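You operate a simulated robot arm through the tools that you are given. There is no shell and no other tool. Be economical: measure what you need, move in short steps, check, and stop when the job is done.

Carry out the task below with a simulated robot arm. There is one attempt and no reset: what you move stays moved.

TASK
On the worktop beside the sink, set the white small bowl inside the green one.
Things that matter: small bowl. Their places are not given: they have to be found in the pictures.

It is judged by the outcome, as a careful person would: the job done as asked, and still so three seconds after it is handed in. It fails if anything else is knocked over, pushed out of place, dropped, spilled or broken.

THE ROBOT
A 6-joint arm with a two-finger parallel gripper, fixed in place. Base frame: the origin is at the foot of the arm, x ahead of it, y to its left, z up; the work surface is at about z = 91. Lengths are in cm, angles in rad, forces in N, time in s.
With the tool pointing down near the work surface it reaches from about 24 to 62 cm from the base axis. Its first joint turns from -1.152 to 1.152 rad. Payload 2.7 kg.
Tool frame: the origin (TCP) lies between the finger pads and is the grasp point; the fingertips stand 2.3 cm ahead of it; z points along the fingers, y is the line along which they close. The gripper opens to 9.4 cm. The fingers are 3.8 cm wide and 1 cm thick; the gripper's body (5.4 by 9.6 cm) begins 3.9 cm behind the TCP.
Orientation is told as [roll, pitch, yaw] about the base's x, y, z axes, in that order, counted from this pose: with the fingers straight down and closing along the base's y, the tool's x points along the base's -x, its y along +y and its z along -z.

THE INTERFACE
- The arm moves only by the tool move_arm. Its argument "commands" is one flat list of numbers, 7 for each row, row after row: the gripper command, from -1 (fully open) to 1 (shut), values between in proportion, then the shift along the base's x, y, z in units of 25 mm (1.0 is 25 mm), then the turn, a rotation vector about the base's x, y, z in units of 4 degrees (1.0 is 4 degrees). In form: [jaw, tx, ty, tz, wx, wy, wz, jaw, tx, ty, tz, wx, wy, wz, ...]. A call has 1 to 20 rows; each row shifts and turns the commanded pose from where the row before left it. A call with a number of a shift or a turn outside -1 to 1 is refused whole. A row lasts 0.2 s, in which the tool goes at most 5 cm and 0.15 rad; a call with a longer step from one row to the next is refused whole, and so is a gripper value outside its range. A pose out of reach is approached as far as the arm can. The call stops where the force on the tool passes 40 N (or 10 N more than at its start, if that is more) or the arm is blocked; 0.2 s more then pass. The fingers move at their own pace (about 4.5 cm/s each) and stop on an object; they squeeze with about 32 N. The grip force told is the motor's: it shows also when the fingers shut on nothing. Time passes only in rows, and 0.2 s behind the last, so rows that do not move let the fingers close. It gives the time, the measured TCP pose, the force on the tool (base axes), the opening and the grip force at its end, in the units of the frame above (readings bear some noise), and new pictures: "show" is both (left out), scene, wrist or none.
- Cameras (640 x 400 px; columns grow to the right, rows downward): "scene" is fixed at [8.81, -44.61, 140.45]; the picture's right is [0.63, -0.78, 0.00], its down [-0.43, -0.35, -0.83] and it looks along [0.65, 0.52, -0.56] (base axes); focal length 309 px, centre (320, 200). "wrist" rides on the gripper at [-3.9, 0, -4.4] in the tool frame; the picture's right is [0.00, -1.00, 0.00], its down [0.97, 0.00, -0.24] and it looks along [0.24, 0.00, 0.97] (tool axes); focal length 218 px, centre (320, 200).
- pixel_to_xyz(camera, pixels): there is no depth. For up to 12 entries [column, row, z] of the newest picture of that camera ("zoom" is the newest enlarged one), the place [x, y] in the base frame at which the ray of that pixel passes the height z, good to about 0.2 cm. No time passes.
- close_up(camera, box): a new picture of the part [left, top, right, bottom] of that camera's present view, enlarged. No time passes.
- job_done(): hands the job in; it is judged then, once.

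Work in short steps. Measure before you move; look again where a grasp or a placing could have gone wrong, and mend it. You have 60 turns and 120 pictures in all, the two below and enlarged ones among them. Open the gripper and draw the arm clear of the work before you hand the job in, unless the task says otherwise; then end with one line.

The tools are called after "Request:" as a command line: name --argument value ..., lists and objects as JSON in quotes. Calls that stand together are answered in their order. move_arm: Moves the arm, as the interface text tells. Its arguments: {"type":"object","properties":{"commands":{"type":"array","items":{"type":"number"}},"show":{"type":"string","enum":["both","scene","wrist","none"]}},"required":["commands"]} The other tools are called the same way: pixel_to_xyz (camera, pixels) gives the place at which the rays of pixels pass given heights; close_up (camera, box) takes an enlarged picture of a part of a camera's view; job_done () hands the job in.

At the start:

```text
time: 0.0
position: [38.8, -9.97, 117.27]
tool_rot: [0.0, 0.0, 0.001]
force: [0.2, 0.1, -0.3]
gripper_width: 9.42
finger_force: 0.1
```

scene: 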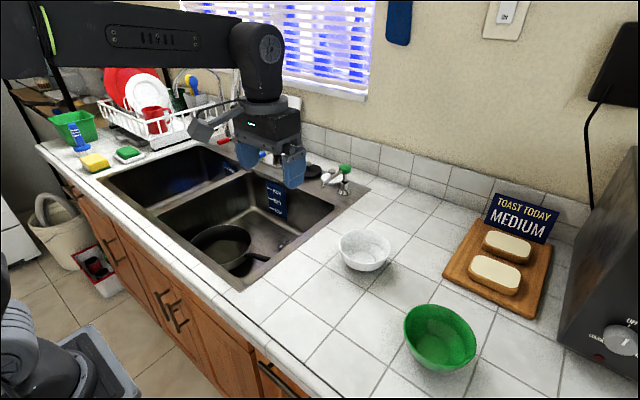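
wrist: 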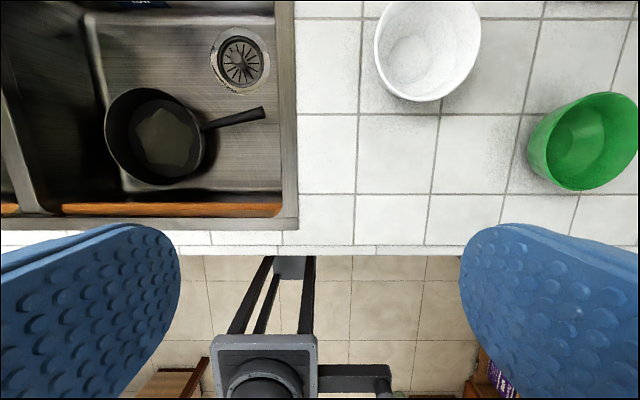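

The white bowl is at about scene (364,250) and the green one at about (440,337). I'll zoom in and measure the rims and bases.

Request:
close_up --camera "scene" --box '[320, 210, 500, 390]'

Request:
pixel_to_xyz --camera "scene" --pixels '[[338, 243, 96], [390, 247, 96], [364, 230, 96], [362, 262, 96], [362, 271, 91], [404, 322, 97], [476, 345, 97], [440, 304, 97], [436, 374, 91]]'

Request:
pixel_to_xyz --camera "wrist" --pixels '[[374, 45, 96], [481, 45, 96], [427, 101, 96], [427, 101, 91], [412, 60, 91], [526, 150, 97], [575, 190, 91]]'

```text
2.22 times, centred on (410, 300) of scene
```

zoom: 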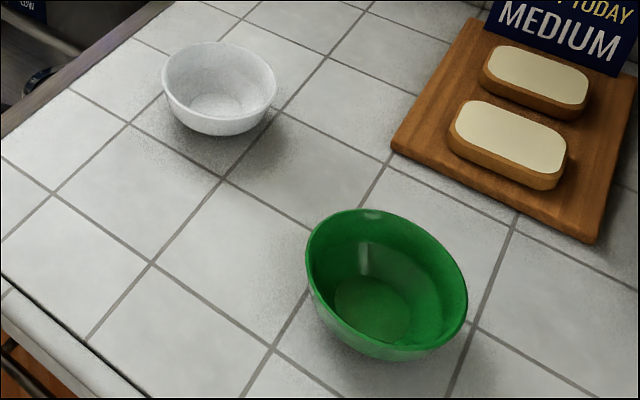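

```text
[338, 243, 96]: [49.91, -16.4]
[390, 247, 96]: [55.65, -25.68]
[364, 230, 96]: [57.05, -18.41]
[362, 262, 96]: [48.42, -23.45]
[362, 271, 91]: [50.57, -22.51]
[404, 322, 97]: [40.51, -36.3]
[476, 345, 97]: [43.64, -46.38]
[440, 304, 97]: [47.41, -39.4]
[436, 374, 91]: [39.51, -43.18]
```

```text
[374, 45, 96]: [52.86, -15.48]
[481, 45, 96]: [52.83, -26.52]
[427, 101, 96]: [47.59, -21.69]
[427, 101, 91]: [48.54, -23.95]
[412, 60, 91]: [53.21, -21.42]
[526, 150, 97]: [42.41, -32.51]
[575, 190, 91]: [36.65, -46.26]
```

I'll move over the white bowl to see its rim from above.

Request:
move_arm --commands '[-1, 0.9, -0.9, 0, 0, 0, 0, -1, 0.9, -0.9, 0, 0, 0, 0, -1, 0.9, -0.9, 0, 0, 0, 0, -1, 0.9, -0.9, 0, 0, 0, 0, -1, 0.6, -0.8, 0, 0, 0, 0, -1, 0, 0, 0, 0, 0, 0]'

```text
time: 1.4
position: [49.18, -20.94, 117.32]
tool_rot: [0.0, 0.0, 0.001]
force: [-0.3, 0.6, 0.0]
gripper_width: 9.39
finger_force: 0.0
```

scene: 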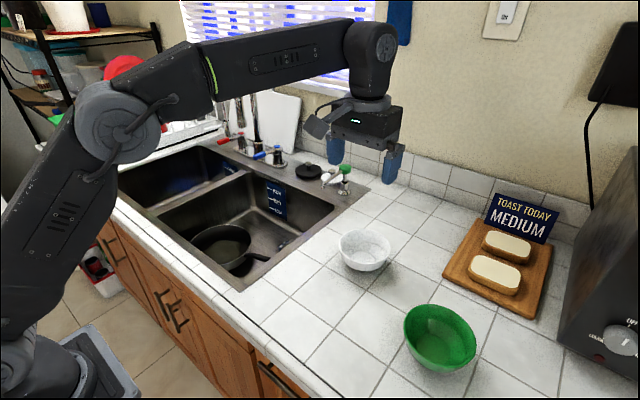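
wrist: 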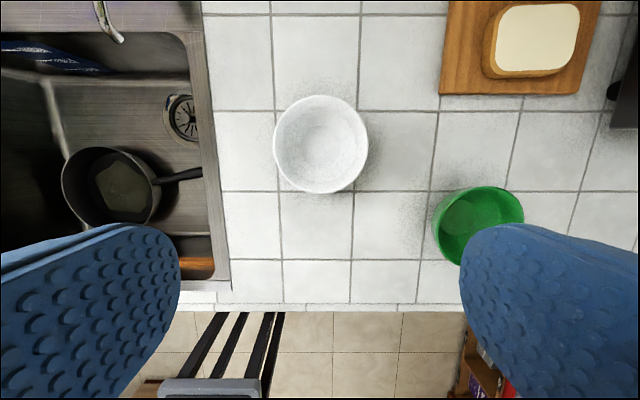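

Request:
pixel_to_xyz --camera "wrist" --pixels '[[273, 145, 96], [369, 145, 96], [321, 95, 96], [321, 194, 96], [321, 95, 97], [321, 194, 97], [273, 145, 97], [369, 145, 97], [432, 225, 97], [524, 215, 97], [480, 186, 97], [460, 266, 97]]'

Request:
close_up --camera "scene" --box '[325, 215, 405, 285]'

Request:
close_up --camera "wrist" --box '[260, 80, 380, 205]'

```text
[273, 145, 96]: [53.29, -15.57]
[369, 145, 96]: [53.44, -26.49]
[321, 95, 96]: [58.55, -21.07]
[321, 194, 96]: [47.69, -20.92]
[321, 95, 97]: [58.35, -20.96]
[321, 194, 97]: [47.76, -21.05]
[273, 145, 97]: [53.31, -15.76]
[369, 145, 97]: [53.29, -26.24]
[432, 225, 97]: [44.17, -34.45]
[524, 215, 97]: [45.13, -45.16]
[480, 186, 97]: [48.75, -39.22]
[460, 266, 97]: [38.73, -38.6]
```

```text
5.71 times, centred on (365, 250) of scene
```

zoom: 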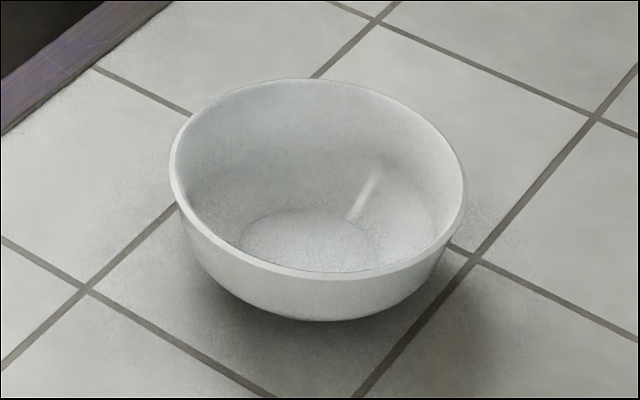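

```text
3.20 times, centred on (320, 142) of wrist
```

zoom: 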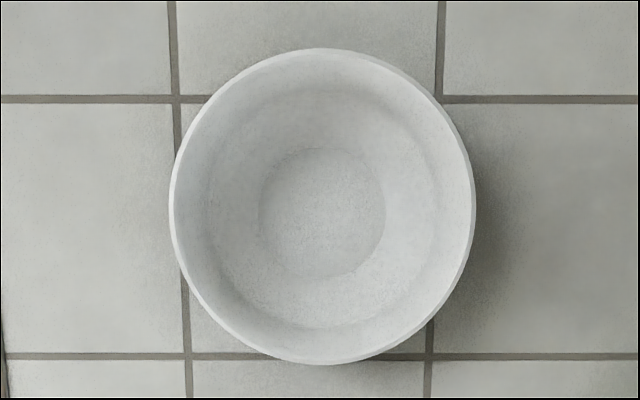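

White bowl: centre about (53.15,-21.0), rim about 10.8 cm across, too wide for the jaws, so I'll grip it by the rim wall. First I'll view the green bowl from above to measure it.

Request:
move_arm --commands '[-1, -0.5, -0.95, 0, 0, 0, 0, -1, -0.5, -0.95, 0, 0, 0, 0, -1, -0.5, -0.95, 0, 0, 0, 0, -1, -0.5, -0.95, 0, 0, 0, 0, -1, -0.5, -0.95, 0, 0, 0, 0, -1, -0.5, -0.95, 0, 0, 0, 0, -1, -0.5, -0.95, 0, 0, 0, 0, -1, -0.2, -0.95, 0, 0, 0, 0, -1, 0, 0, 0, 0, 0, 0]' --show "wrist"

```text
time: 3.4
position: [39.99, -39.86, 117.33]
tool_rot: [0.0, 0.0, -0.001]
force: [-0.9, -0.3, -0.1]
gripper_width: 9.38
finger_force: 0.0
```

wrist: 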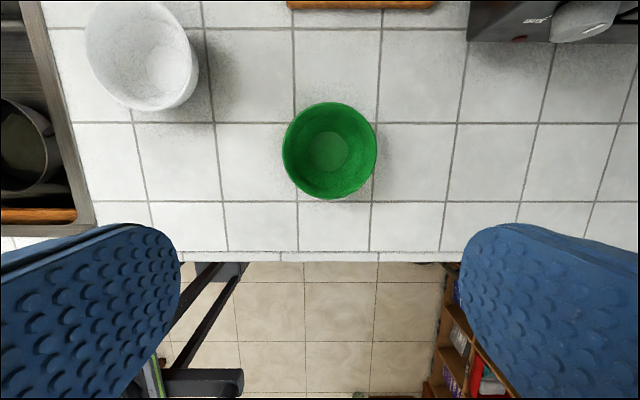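

Request:
close_up --camera "wrist" --box '[270, 90, 390, 210]'

Request:
pixel_to_xyz --camera "wrist" --pixels '[[282, 150, 96], [377, 150, 96], [330, 101, 96], [330, 200, 96], [282, 150, 98], [377, 150, 98], [330, 101, 98], [330, 200, 98], [330, 152, 91.5]]'

Request:
pixel_to_xyz --camera "scene" --pixels '[[404, 322, 96], [476, 345, 96], [404, 322, 98], [476, 345, 98], [440, 304, 96], [440, 304, 98]]'

Request:
close_up --camera "scene" --box '[390, 290, 490, 390]'

```text
3.33 times, centred on (330, 150) of wrist
```

zoom: 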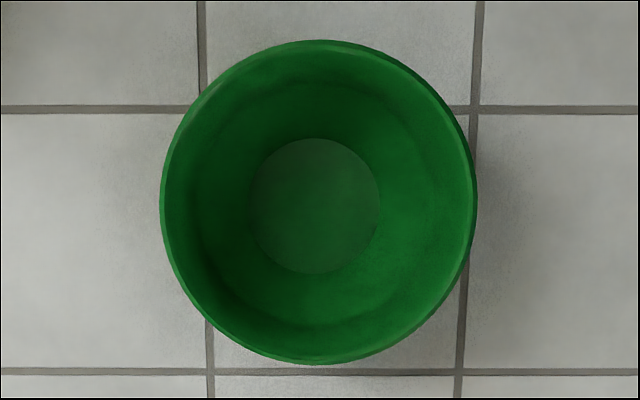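

```text
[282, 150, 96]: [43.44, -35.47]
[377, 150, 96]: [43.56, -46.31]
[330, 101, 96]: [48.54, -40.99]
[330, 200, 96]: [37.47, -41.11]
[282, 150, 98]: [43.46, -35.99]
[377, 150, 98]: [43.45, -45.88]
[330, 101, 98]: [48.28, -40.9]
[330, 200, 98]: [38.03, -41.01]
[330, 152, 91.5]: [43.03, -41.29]
```

```text
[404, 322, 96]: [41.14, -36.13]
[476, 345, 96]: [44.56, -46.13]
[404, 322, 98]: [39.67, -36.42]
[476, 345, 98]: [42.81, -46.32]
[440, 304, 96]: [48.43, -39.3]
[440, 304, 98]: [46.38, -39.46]
```

```text
4.00 times, centred on (440, 340) of scene
```

zoom: 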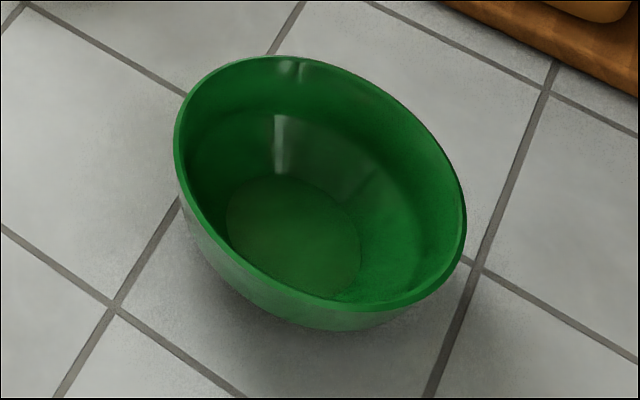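

Both bowls are the same size, so they should nest. The green centre is about (43.15,-41.0) with its rim at about z=95.7. I'll go above the white bowl's +y rim with the jaws half open.

Request:
move_arm --commands '[-0.1, 0.526, 0.952, 0, 0, 0, 0, -0.1, 0.526, 0.952, 0, 0, 0, 0, -0.1, 0.526, 0.952, 0, 0, 0, 0, -0.1, 0.526, 0.952, 0, 0, 0, 0, -0.1, 0.526, 0.952, 0, 0, 0, 0, -0.1, 0.526, 0.952, 0, 0, 0, 0, -0.1, 0.526, 0.952, 0, 0, 0, 0, -0.1, 0.526, 0.952, 0, 0, 0, 0, -0.1, 0.526, 0.952, 0, 0, 0, 0, -0.1, 0.526, 0.952, 0, 0, 0, 0, -0.1, 0, 0, -1, 0, 0, 0, -0.1, 0, 0, -1, 0, 0, 0, -0.1, 0, 0, -1, 0, 0, 0, -0.1, 0, 0, -1, 0, 0, 0, -0.1, 0, 0, -1, 0, 0, 0, -0.1, 0, 0, -0.6, 0, 0, 0, -0.1, 0, 0, 0, 0, 0, 0]'

```text
time: 7.0
position: [53.26, -16.16, 103.17]
tool_rot: [0.001, 0.0, 0.0]
force: [0.2, 0.0, 0.9]
gripper_width: 5.17
finger_force: 0.0
```

scene: 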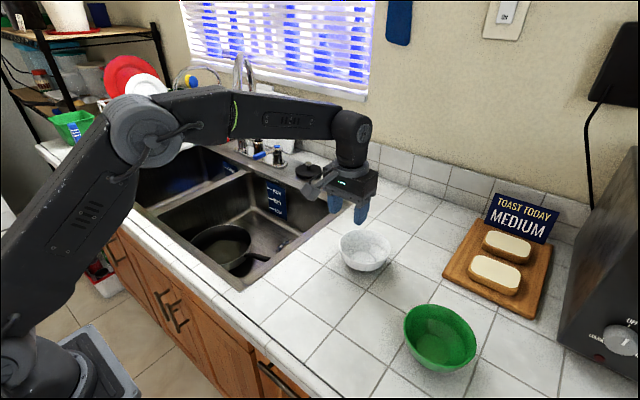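
wrist: 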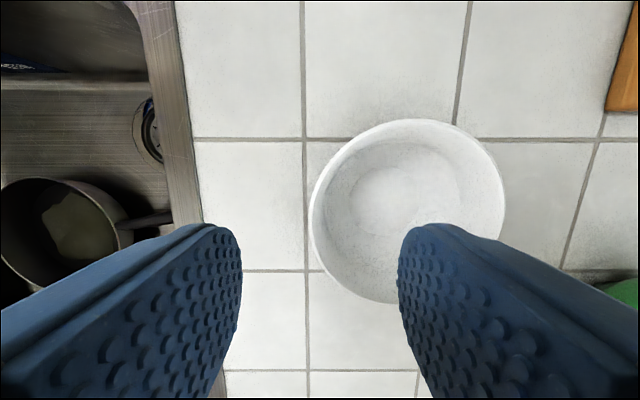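

The rim spans columns 310–505 and rows 118–303. I'll measure it from here before going down.

Request:
pixel_to_xyz --camera "wrist" --pixels '[[309, 205, 95.7], [505, 195, 95.7], [408, 118, 95.7], [385, 303, 95.7], [309, 205, 96.5], [505, 195, 96.5]]'

Request:
move_arm --commands '[-0.1, 0, 0, -0.8, 0, 0, 0, -0.1, 0, 0, -0.8, 0, 0, 0, -0.1, 0, 0, 0, 0, 0, 0]'

```text
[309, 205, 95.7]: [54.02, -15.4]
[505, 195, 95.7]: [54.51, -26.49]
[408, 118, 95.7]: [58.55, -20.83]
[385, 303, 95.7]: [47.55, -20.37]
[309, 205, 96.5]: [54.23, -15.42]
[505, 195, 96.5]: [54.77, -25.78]
```

```text
time: 7.8
position: [53.32, -16.02, 99.3]
tool_rot: [0.0, -0.002, 0.0]
force: [-0.5, -0.2, -1.7]
gripper_width: 5.16
finger_force: 0.2
```

scene: 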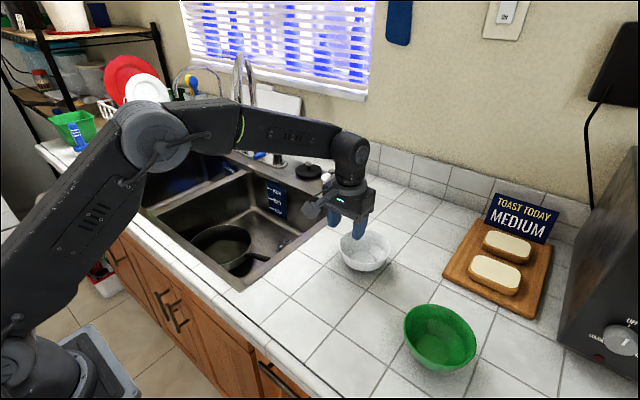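
wrist: 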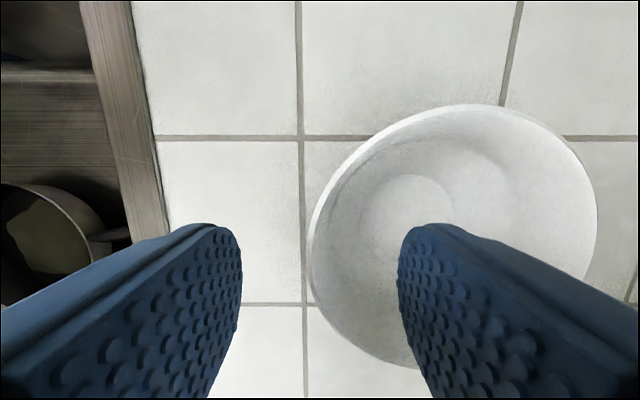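

The wall lies midway between the fingers. I'll descend to z≈96.5 and then close.

Request:
move_arm --commands '[-0.1, 0, 0.04, -0.6, 0, 0, 0, -0.1, 0, 0, -0.52, 0, 0, 0, -0.1, 0, 0, 0, 0, 0, 0]'

Request:
close_up --camera "scene" --box '[310, 170, 430, 290]'

```text
time: 8.6
position: [53.4, -16.03, 96.44]
tool_rot: [0.0, -0.001, 0.002]
force: [0.0, -1.1, 0.0]
gripper_width: 5.15
finger_force: 0.0
```

scene: 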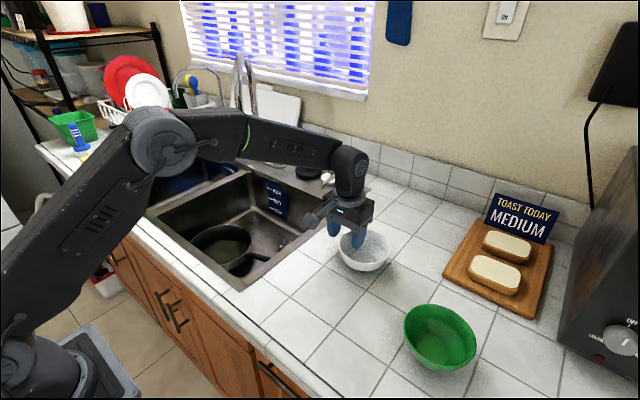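
wrist: 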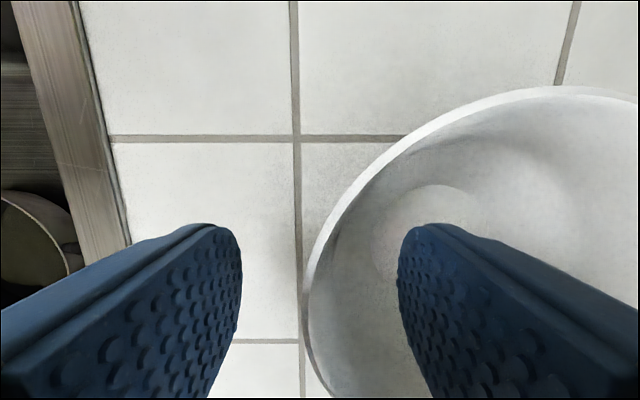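

```text
3.33 times, centred on (370, 230) of scene
```

zoom: 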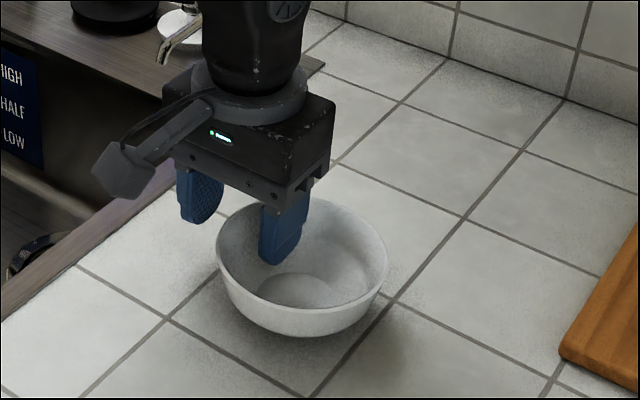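

The inner finger is inside the bowl and the outer one is outside. I'll close the jaws.

Request:
move_arm --commands '[0.3, 0, 0, 0, 0, 0, 0, 0.6, 0, 0, 0, 0, 0, 0, 1, 0, 0, 0, 0, 0, 0, 1, 0, 0, 0, 0, 0, 0, 1, 0, 0, 0, 0, 0, 0, 1, 0, 0, 0, 0, 0, 0]'

Request:
close_up --camera "scene" --box '[310, 170, 430, 290]'

```text
time: 10.0
position: [53.51, -16.03, 96.56]
tool_rot: [-0.002, -0.003, 0.0]
force: [0.3, -1.2, 9.3]
gripper_width: 1.5
finger_force: 31.8
```

scene: 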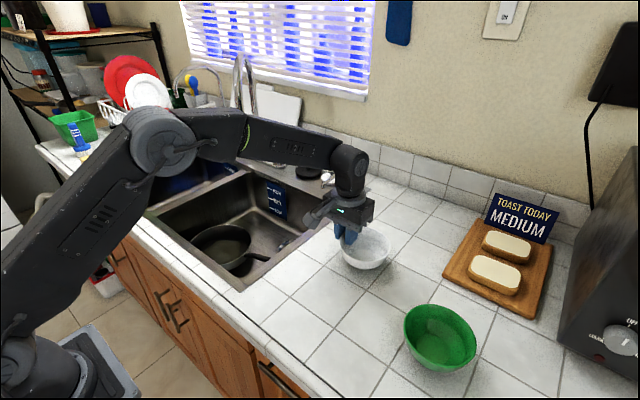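
wrist: 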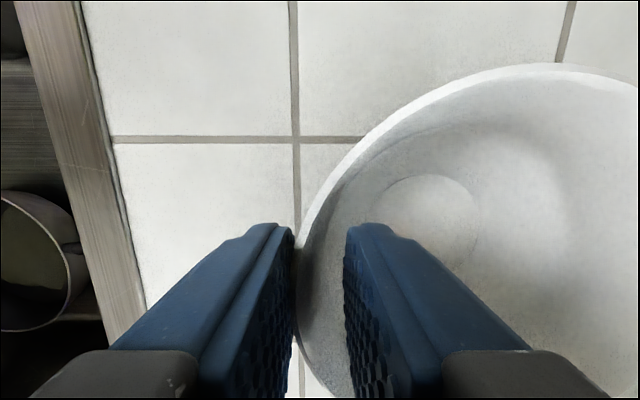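

```text
3.33 times, centred on (370, 230) of scene
```

zoom: 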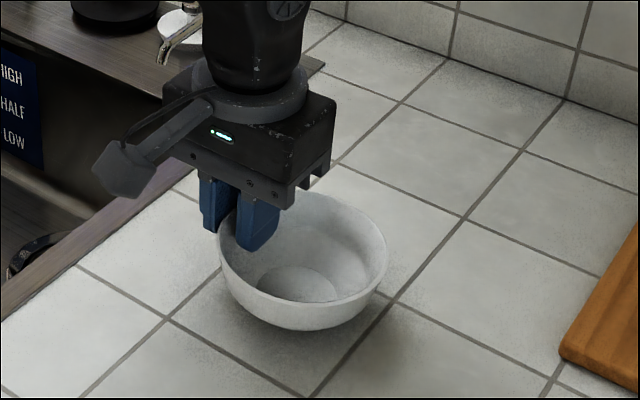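

It's gripped at 1.5 cm, with the bowl slightly tilted. I'll lift it 10 cm and check.

Request:
move_arm --commands '[1, 0, 0, 0.4, 0, 0, 0, 1, 0, 0, 0.6, 0, 0, 0, 1, 0, 0, 0.8, 0, 0, 0, 1, 0, 0, 0.8, 0, 0, 0, 1, 0, 0, 0.8, 0, 0, 0, 1, 0, 0, 0.6, 0, 0, 0, 1, 0, 0, 0, 0, 0, 0]'

Request:
close_up --camera "scene" --box '[310, 130, 450, 270]'

```text
time: 11.6
position: [53.33, -16.17, 106.57]
tool_rot: [0.0, -0.001, 0.001]
force: [0.3, 1.0, -1.9]
gripper_width: 1.06
finger_force: 31.8
```

scene: 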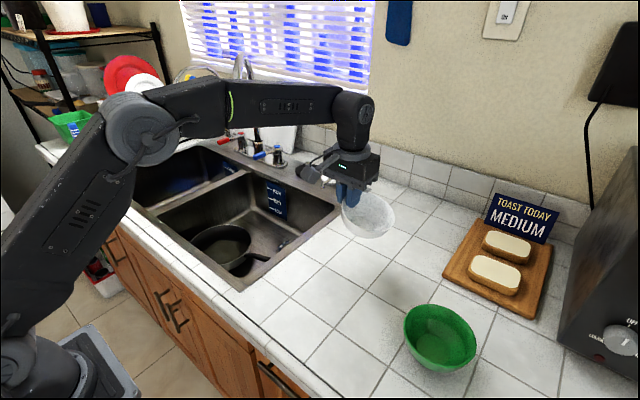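
wrist: 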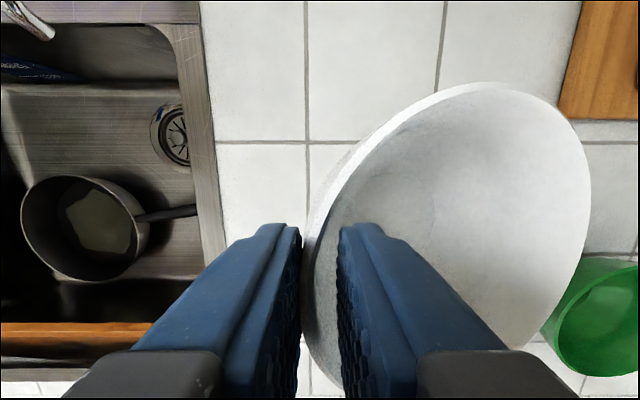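

```text
2.86 times, centred on (380, 200) of scene
```

zoom: 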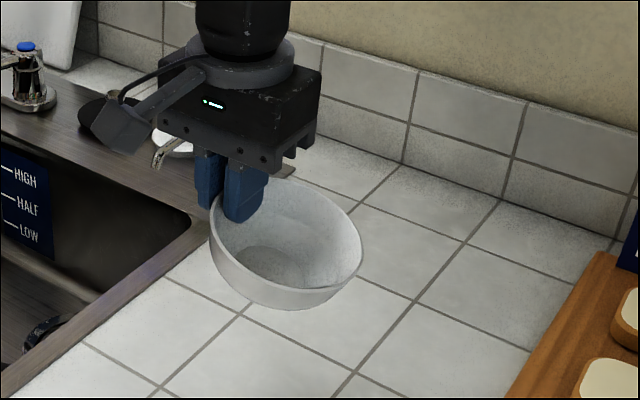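

The bowl hangs tilted, with its -y side low. I'll measure the tilt from the far rim point, wrist (590,200) and scene (395,221), so I can level it.

Request:
pixel_to_xyz --camera "wrist" --pixels '[[590, 205, 106], [590, 205, 104], [590, 205, 102], [590, 205, 100], [590, 205, 98], [318, 205, 105], [318, 205, 106]]'

Request:
pixel_to_xyz --camera "scene" --pixels '[[395, 221, 106], [395, 221, 104], [395, 221, 102], [395, 221, 100], [395, 221, 98]]'

```text
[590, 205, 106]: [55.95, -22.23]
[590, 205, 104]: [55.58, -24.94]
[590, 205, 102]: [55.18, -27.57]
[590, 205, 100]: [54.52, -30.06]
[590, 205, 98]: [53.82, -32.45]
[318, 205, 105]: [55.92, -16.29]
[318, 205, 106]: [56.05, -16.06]
```

```text
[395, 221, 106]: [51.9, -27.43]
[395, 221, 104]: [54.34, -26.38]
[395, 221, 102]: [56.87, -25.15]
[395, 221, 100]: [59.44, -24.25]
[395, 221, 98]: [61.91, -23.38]
```

The far rim is at z≈103.3 and the near rim about 2.5–3 cm higher, a tilt of about 14°. I'll turn the tool -14° about x to level the bowl, and rise a bit.

Request:
move_arm --commands '[1, 0, 0, 0.4, -0.875, 0, 0, 1, 0, 0, 0.4, -0.875, 0, 0, 1, 0, 0, 0, -0.875, 0, 0, 1, 0, 0, 0, -0.875, 0, 0, 1, 0, 0, 0, 0, 0, 0, 1, 0, 0, 0, 0, 0, 0]'

Request:
close_up --camera "scene" --box '[310, 130, 450, 270]'

```text
time: 13.0
position: [53.37, -15.93, 108.59]
tool_rot: [-0.246, -0.001, 0.001]
force: [-0.3, -1.1, -1.8]
gripper_width: 1.09
finger_force: 32.4
```

scene: 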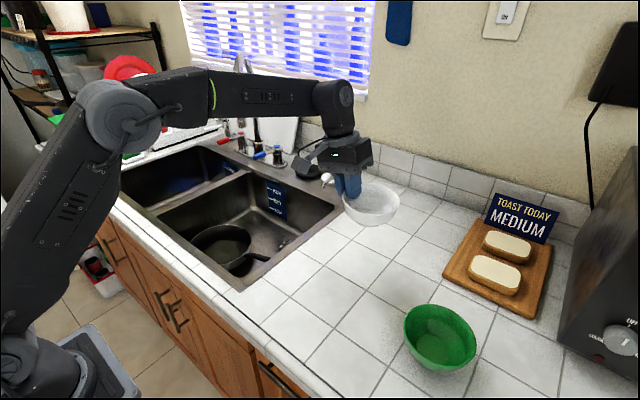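
wrist: 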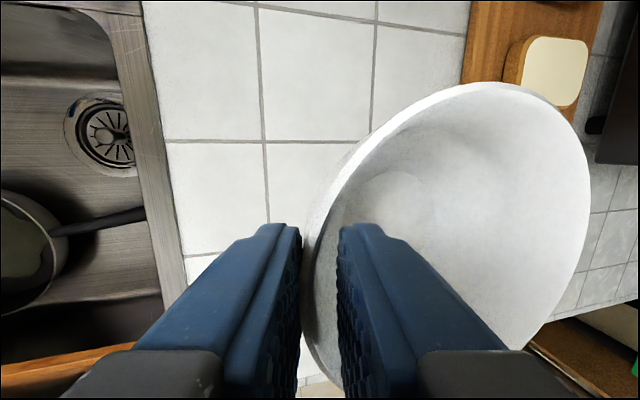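

```text
2.86 times, centred on (380, 200) of scene
```

zoom: 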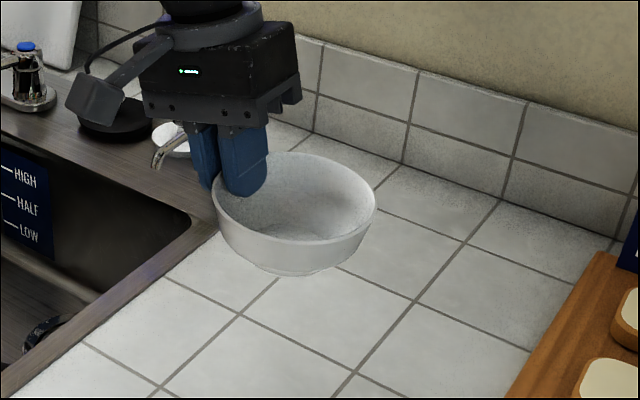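

Near level now. I'll fix the rim's position from the scene points: right (399.6,203), left (343,196.5), back (371,183), front (373,214.5).

Request:
pixel_to_xyz --camera "scene" --pixels '[[399.6, 203, 106], [399.6, 203, 107], [399.6, 203, 108], [343, 196.5, 106], [343, 196.5, 107], [343, 196.5, 108], [371.3, 183.2, 107], [373, 214.5, 107]]'

Request:
pixel_to_xyz --camera "wrist" --pixels '[[590, 190, 105], [590, 190, 106], [590, 190, 107], [590, 190, 108], [490, 83, 106], [490, 83, 107], [490, 83, 108], [319, 210, 107], [319, 210, 108]]'

```text
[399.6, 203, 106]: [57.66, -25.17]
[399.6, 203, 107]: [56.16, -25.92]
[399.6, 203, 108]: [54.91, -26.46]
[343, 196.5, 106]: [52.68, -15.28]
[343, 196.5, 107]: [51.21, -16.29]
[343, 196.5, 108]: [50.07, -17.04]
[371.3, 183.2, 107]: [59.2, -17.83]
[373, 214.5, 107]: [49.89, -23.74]
```

```text
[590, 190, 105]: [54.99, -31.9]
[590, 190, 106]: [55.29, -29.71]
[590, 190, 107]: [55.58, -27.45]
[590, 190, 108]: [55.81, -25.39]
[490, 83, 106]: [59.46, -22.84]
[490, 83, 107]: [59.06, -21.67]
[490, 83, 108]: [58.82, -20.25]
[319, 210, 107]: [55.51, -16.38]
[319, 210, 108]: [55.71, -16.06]
```

The rim is level at z≈107.6 and the bowl centre is about (53.3,-21.2), so the TCP is offset +5.25 in y. I'll carry it at this height to above the green centre (43.15,-41.0).

Request:
move_arm --commands '[1, -0.2, -0.4, 0, 0, 0, 0, 1, -0.4, -0.8, 0, 0, 0, 0, 1, -0.434, -0.841, 0, 0, 0, 0, 1, -0.434, -0.841, 0, 0, 0, 0, 1, -0.434, -0.841, 0, 0, 0, 0, 1, -0.434, -0.841, 0, 0, 0, 0, 1, -0.434, -0.841, 0, 0, 0, 0, 1, -0.434, -0.841, 0, 0, 0, 0, 1, -0.434, -0.841, 0, 0, 0, 0, 1, -0.434, -0.841, 0, 0, 0, 0, 1, 0, 0, 0, 0, 0, 0, 1, 0, 0, 0, 0, 0, 0]'

Request:
close_up --camera "scene" --box '[370, 230, 520, 390]'

```text
time: 15.6
position: [43.07, -35.88, 108.38]
tool_rot: [-0.243, -0.002, 0.002]
force: [0.5, 0.8, -2.4]
gripper_width: 1.07
finger_force: 32.3
```

scene: 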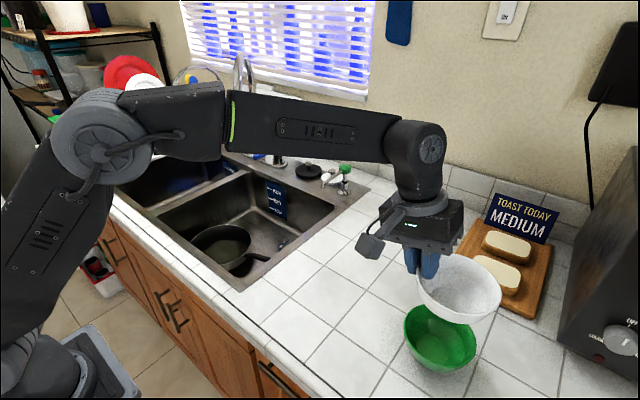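
wrist: 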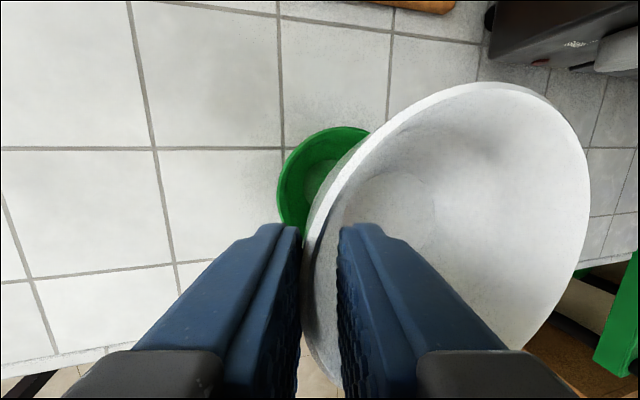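

```text
2.50 times, centred on (445, 310) of scene
```

zoom: 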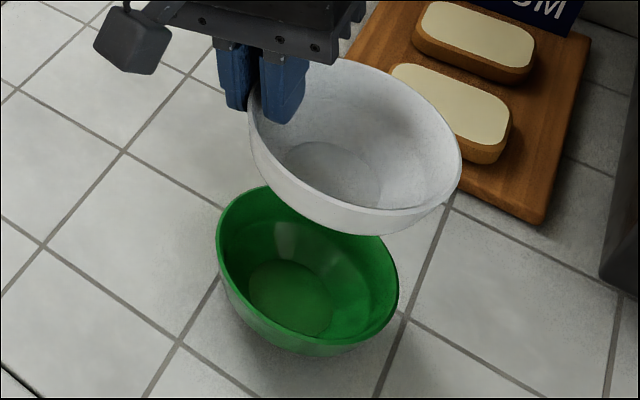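

I'll check the white rim's centre here, left (416,276) and right (501.5,296), against the green centre.

Request:
pixel_to_xyz --camera "scene" --pixels '[[416.2, 276, 107.4], [501.4, 296, 107.4], [416.2, 276, 107], [501.4, 296, 107], [404, 322, 95.7], [476, 345, 95.7]]'

Request:
pixel_to_xyz --camera "wrist" --pixels '[[590, 190, 107.4], [490, 83, 107.4], [278, 190, 95.7], [350, 127, 95.7]]'

```text
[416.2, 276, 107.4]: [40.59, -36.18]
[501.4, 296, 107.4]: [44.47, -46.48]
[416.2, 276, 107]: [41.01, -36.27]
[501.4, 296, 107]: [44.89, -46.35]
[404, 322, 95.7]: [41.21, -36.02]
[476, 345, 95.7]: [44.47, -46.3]
```

```text
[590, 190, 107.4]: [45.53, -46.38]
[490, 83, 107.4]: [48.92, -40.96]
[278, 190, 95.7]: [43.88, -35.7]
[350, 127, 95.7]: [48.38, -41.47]
```

Well aligned, within about 0.3 cm. I'll lower it 8 cm.

Request:
move_arm --commands '[1, 0.03, 0.04, -0.6, 0, 0, 0, 1, 0, 0, -0.6, 0, 0, 0, 1, 0, 0, -0.6, 0, 0, 0, 1, 0, 0, -0.6, 0, 0, 0, 1, 0, 0, -0.5, 0, 0, 0, 1, 0, 0, -0.3, 0, 0, 0, 1, 0, 0, 0, 0, 0, 0]'

Request:
close_up --camera "scene" --box '[370, 230, 520, 390]'

```text
time: 17.2
position: [43.22, -35.73, 100.46]
tool_rot: [-0.244, 0.001, -0.001]
force: [-0.1, 0.2, -1.4]
gripper_width: 1.05
finger_force: 31.5
```

scene: 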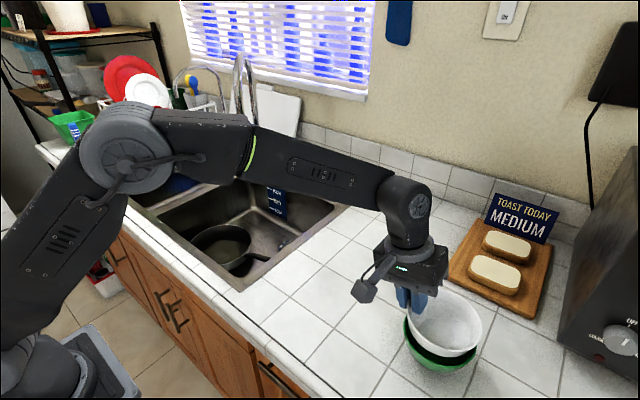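
wrist: 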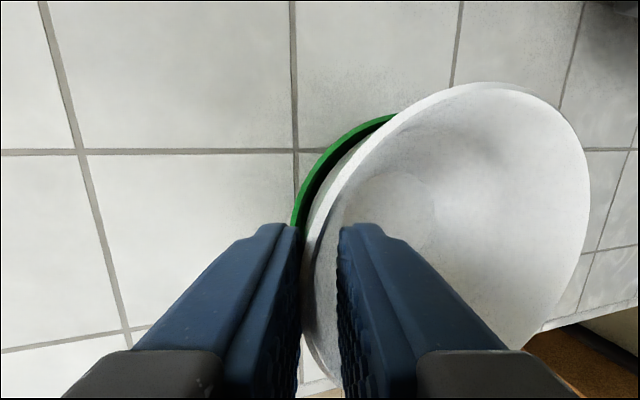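

```text
2.50 times, centred on (445, 310) of scene
```

zoom: 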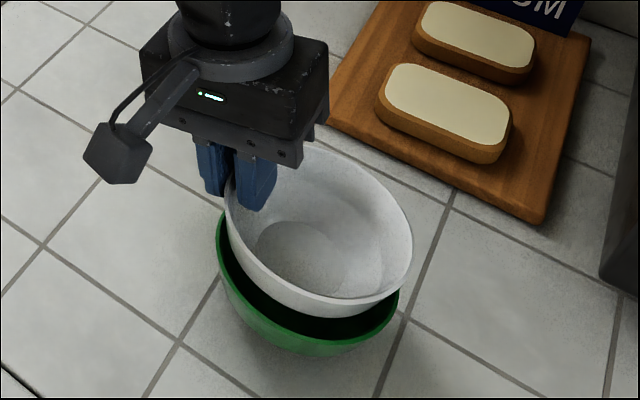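

Well centred. I'll lower it gently in 0.4 cm steps and watch the force.

Request:
move_arm --commands '[1, 0, 0, -0.16, 0, 0, 0, 1, 0, 0, -0.16, 0, 0, 0, 1, 0, 0, -0.16, 0, 0, 0, 1, 0, 0, 0, 0, 0, 0]'

Request:
close_up --camera "scene" --box '[370, 230, 520, 390]'

```text
time: 18.2
position: [43.31, -35.84, 99.28]
tool_rot: [-0.243, 0.0, -0.001]
force: [-1.2, -0.2, -0.9]
gripper_width: 1.05
finger_force: 31.9
```

scene: 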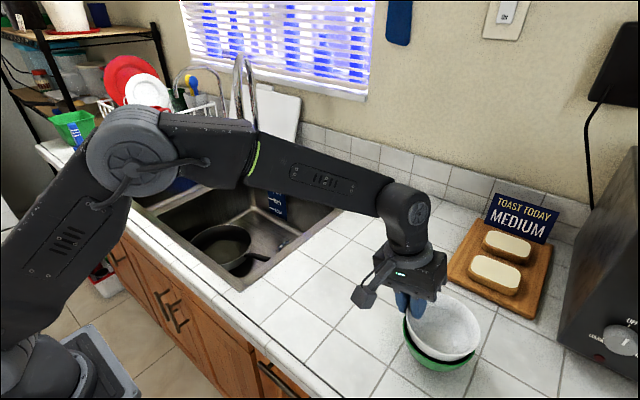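
wrist: 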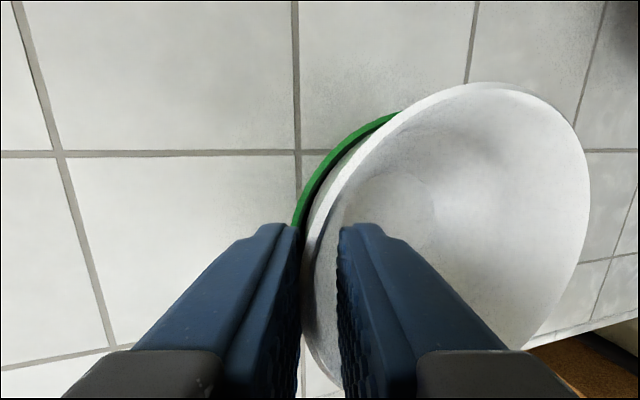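

```text
2.50 times, centred on (445, 310) of scene
```

zoom: 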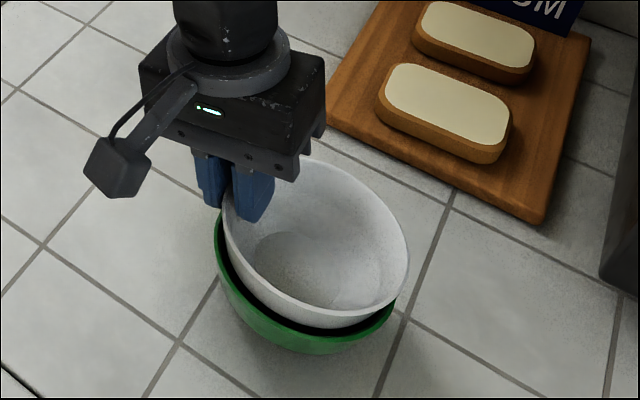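

No contact yet. I'll go on another 1 cm in small steps.

Request:
move_arm --commands '[1, 0, 0, -0.1, 0, 0, 0, 1, 0, 0, -0.1, 0, 0, 0, 1, 0, 0, -0.1, 0, 0, 0, 1, 0, 0, -0.1, 0, 0, 0, 1, 0, 0, 0, 0, 0, 0]'

Request:
close_up --camera "scene" --box '[370, 230, 520, 390]'

```text
time: 19.4
position: [43.3, -35.7, 98.44]
tool_rot: [-0.248, -0.004, 0.001]
force: [-3.1, 4.5, 11.7]
gripper_width: 1.06
finger_force: 32.2
```

scene: 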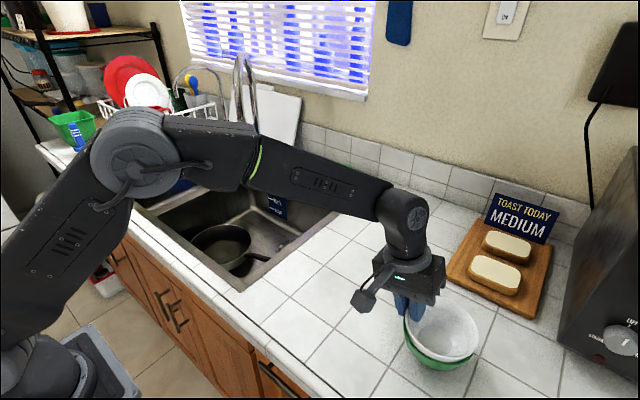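
wrist: 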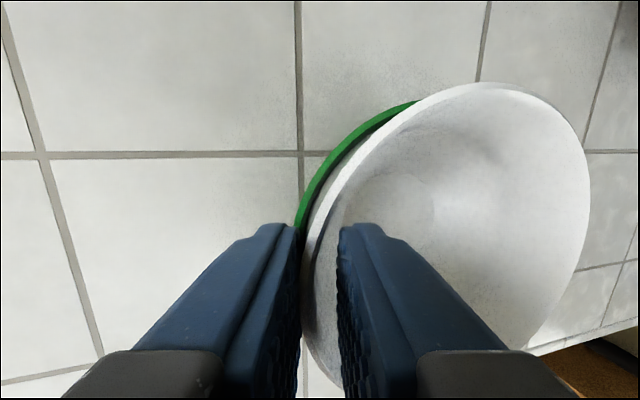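

```text
2.50 times, centred on (445, 310) of scene
```

zoom: 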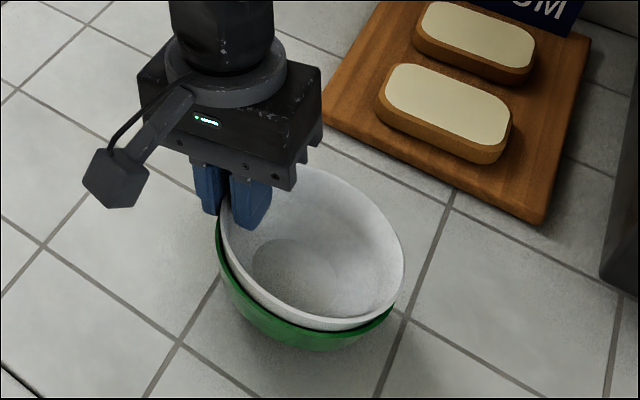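

The bowl is seated inside (12 N contact). I'll ease up a hair to unload it, then open in stages while rising slightly so the outer finger clears the green rim.

Request:
move_arm --commands '[1, 0, 0, 0.06, 0, 0, 0, 0.7, 0, 0, 0, 0, 0, 0, 0.5, 0, 0, 0.06, 0, 0, 0, 0.3, 0, 0, 0.06, 0, 0, 0, 0.3, 0, 0, 0, 0, 0, 0]'

Request:
close_up --camera "scene" --box '[370, 230, 520, 390]'

```text
time: 20.6
position: [43.23, -35.82, 98.61]
tool_rot: [-0.246, -0.001, 0.0]
force: [0.7, 0.3, -0.3]
gripper_width: 3.27
finger_force: 0.1
```

scene: 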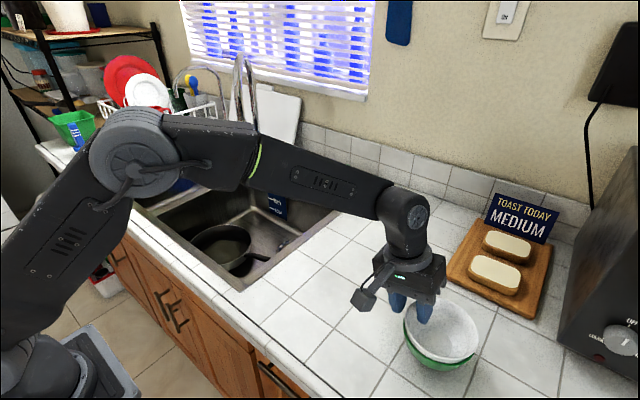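
wrist: 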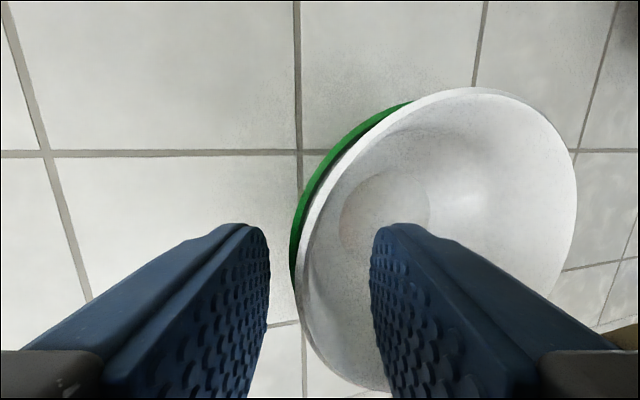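

```text
2.50 times, centred on (445, 310) of scene
```

zoom: 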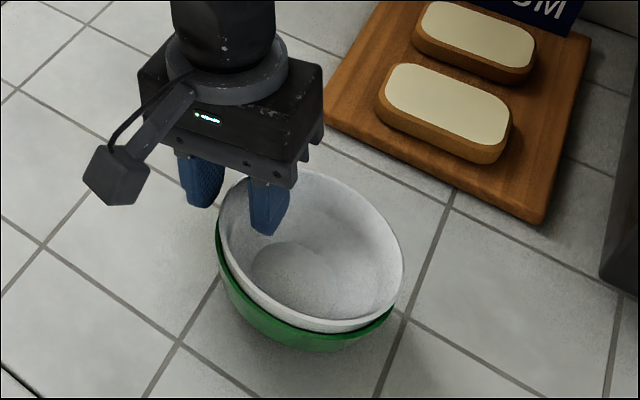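

Released and nested, with both fingers clear of the wall. I'll withdraw along the tool axis and then move back away.

Request:
move_arm --commands '[0.3, 0, 0.1, 0.4, 0, 0, 0, 0.3, 0, 0.12, 0.5, 0, 0, 0, 0.3, 0, 0.2, 0.8, 0, 0, 0, 0.3, 0, 0.22, 0.9, 0, 0, 0, 0.3, 0, 0.22, 0.9, 0, 0, 0, -0.5, 0, 0.22, 0.9, 0, 0, 0, -1, 0, 0.6, 0.8, 0.875, 0, 0, -1, 0, 0.9, 0.5, 0.875, 0, 0, -1, 0, 0.9, 0, 0.875, 0, 0, -1, 0, 0.9, 0, 0.875, 0, 0, -1, 0, 0.9, 0, 0, 0, 0, -1, 0, 0.9, 0, 0, 0, 0, -1, 0, 0, 0, 0, 0, 0, -1, 0, 0, 0, 0, 0, 0]'

Request:
close_up --camera "scene" --box '[370, 270, 500, 390]'

```text
time: 23.6
position: [43.26, -20.05, 112.82]
tool_rot: [0.002, 0.0, 0.001]
force: [0.1, -0.3, -1.0]
gripper_width: 9.43
finger_force: 0.1
```

scene: 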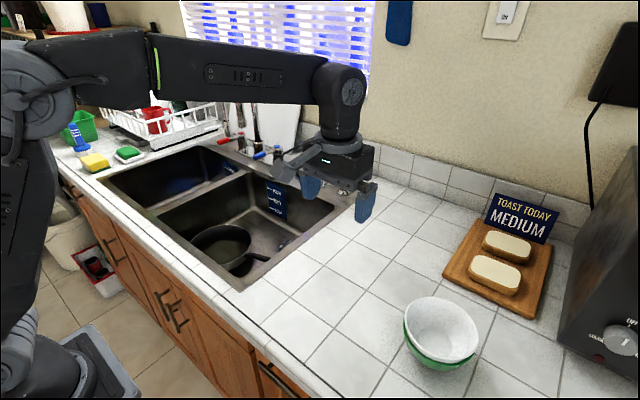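
wrist: 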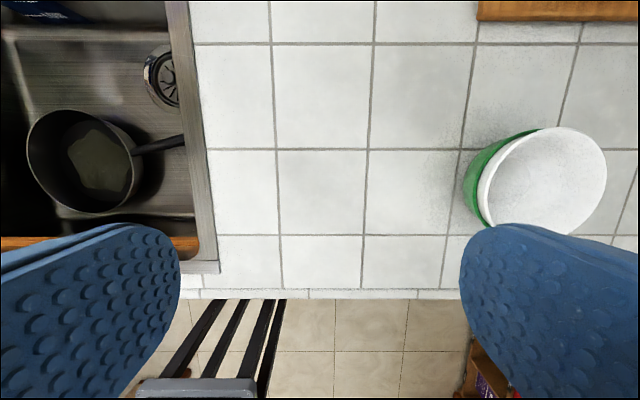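

```text
3.33 times, centred on (435, 330) of scene
```

zoom: 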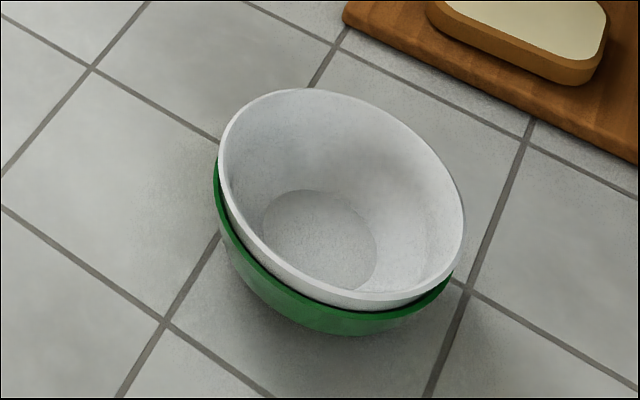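

The white bowl sits nested and at rest in the green one, which hasn't moved, and the arm is clear with the gripper open. I'll hand it in.

Request:
job_done

```text
The job is handed in.
```

The white small bowl is set inside the green one on the worktop, and in the last pictures nothing else looked disturbed.
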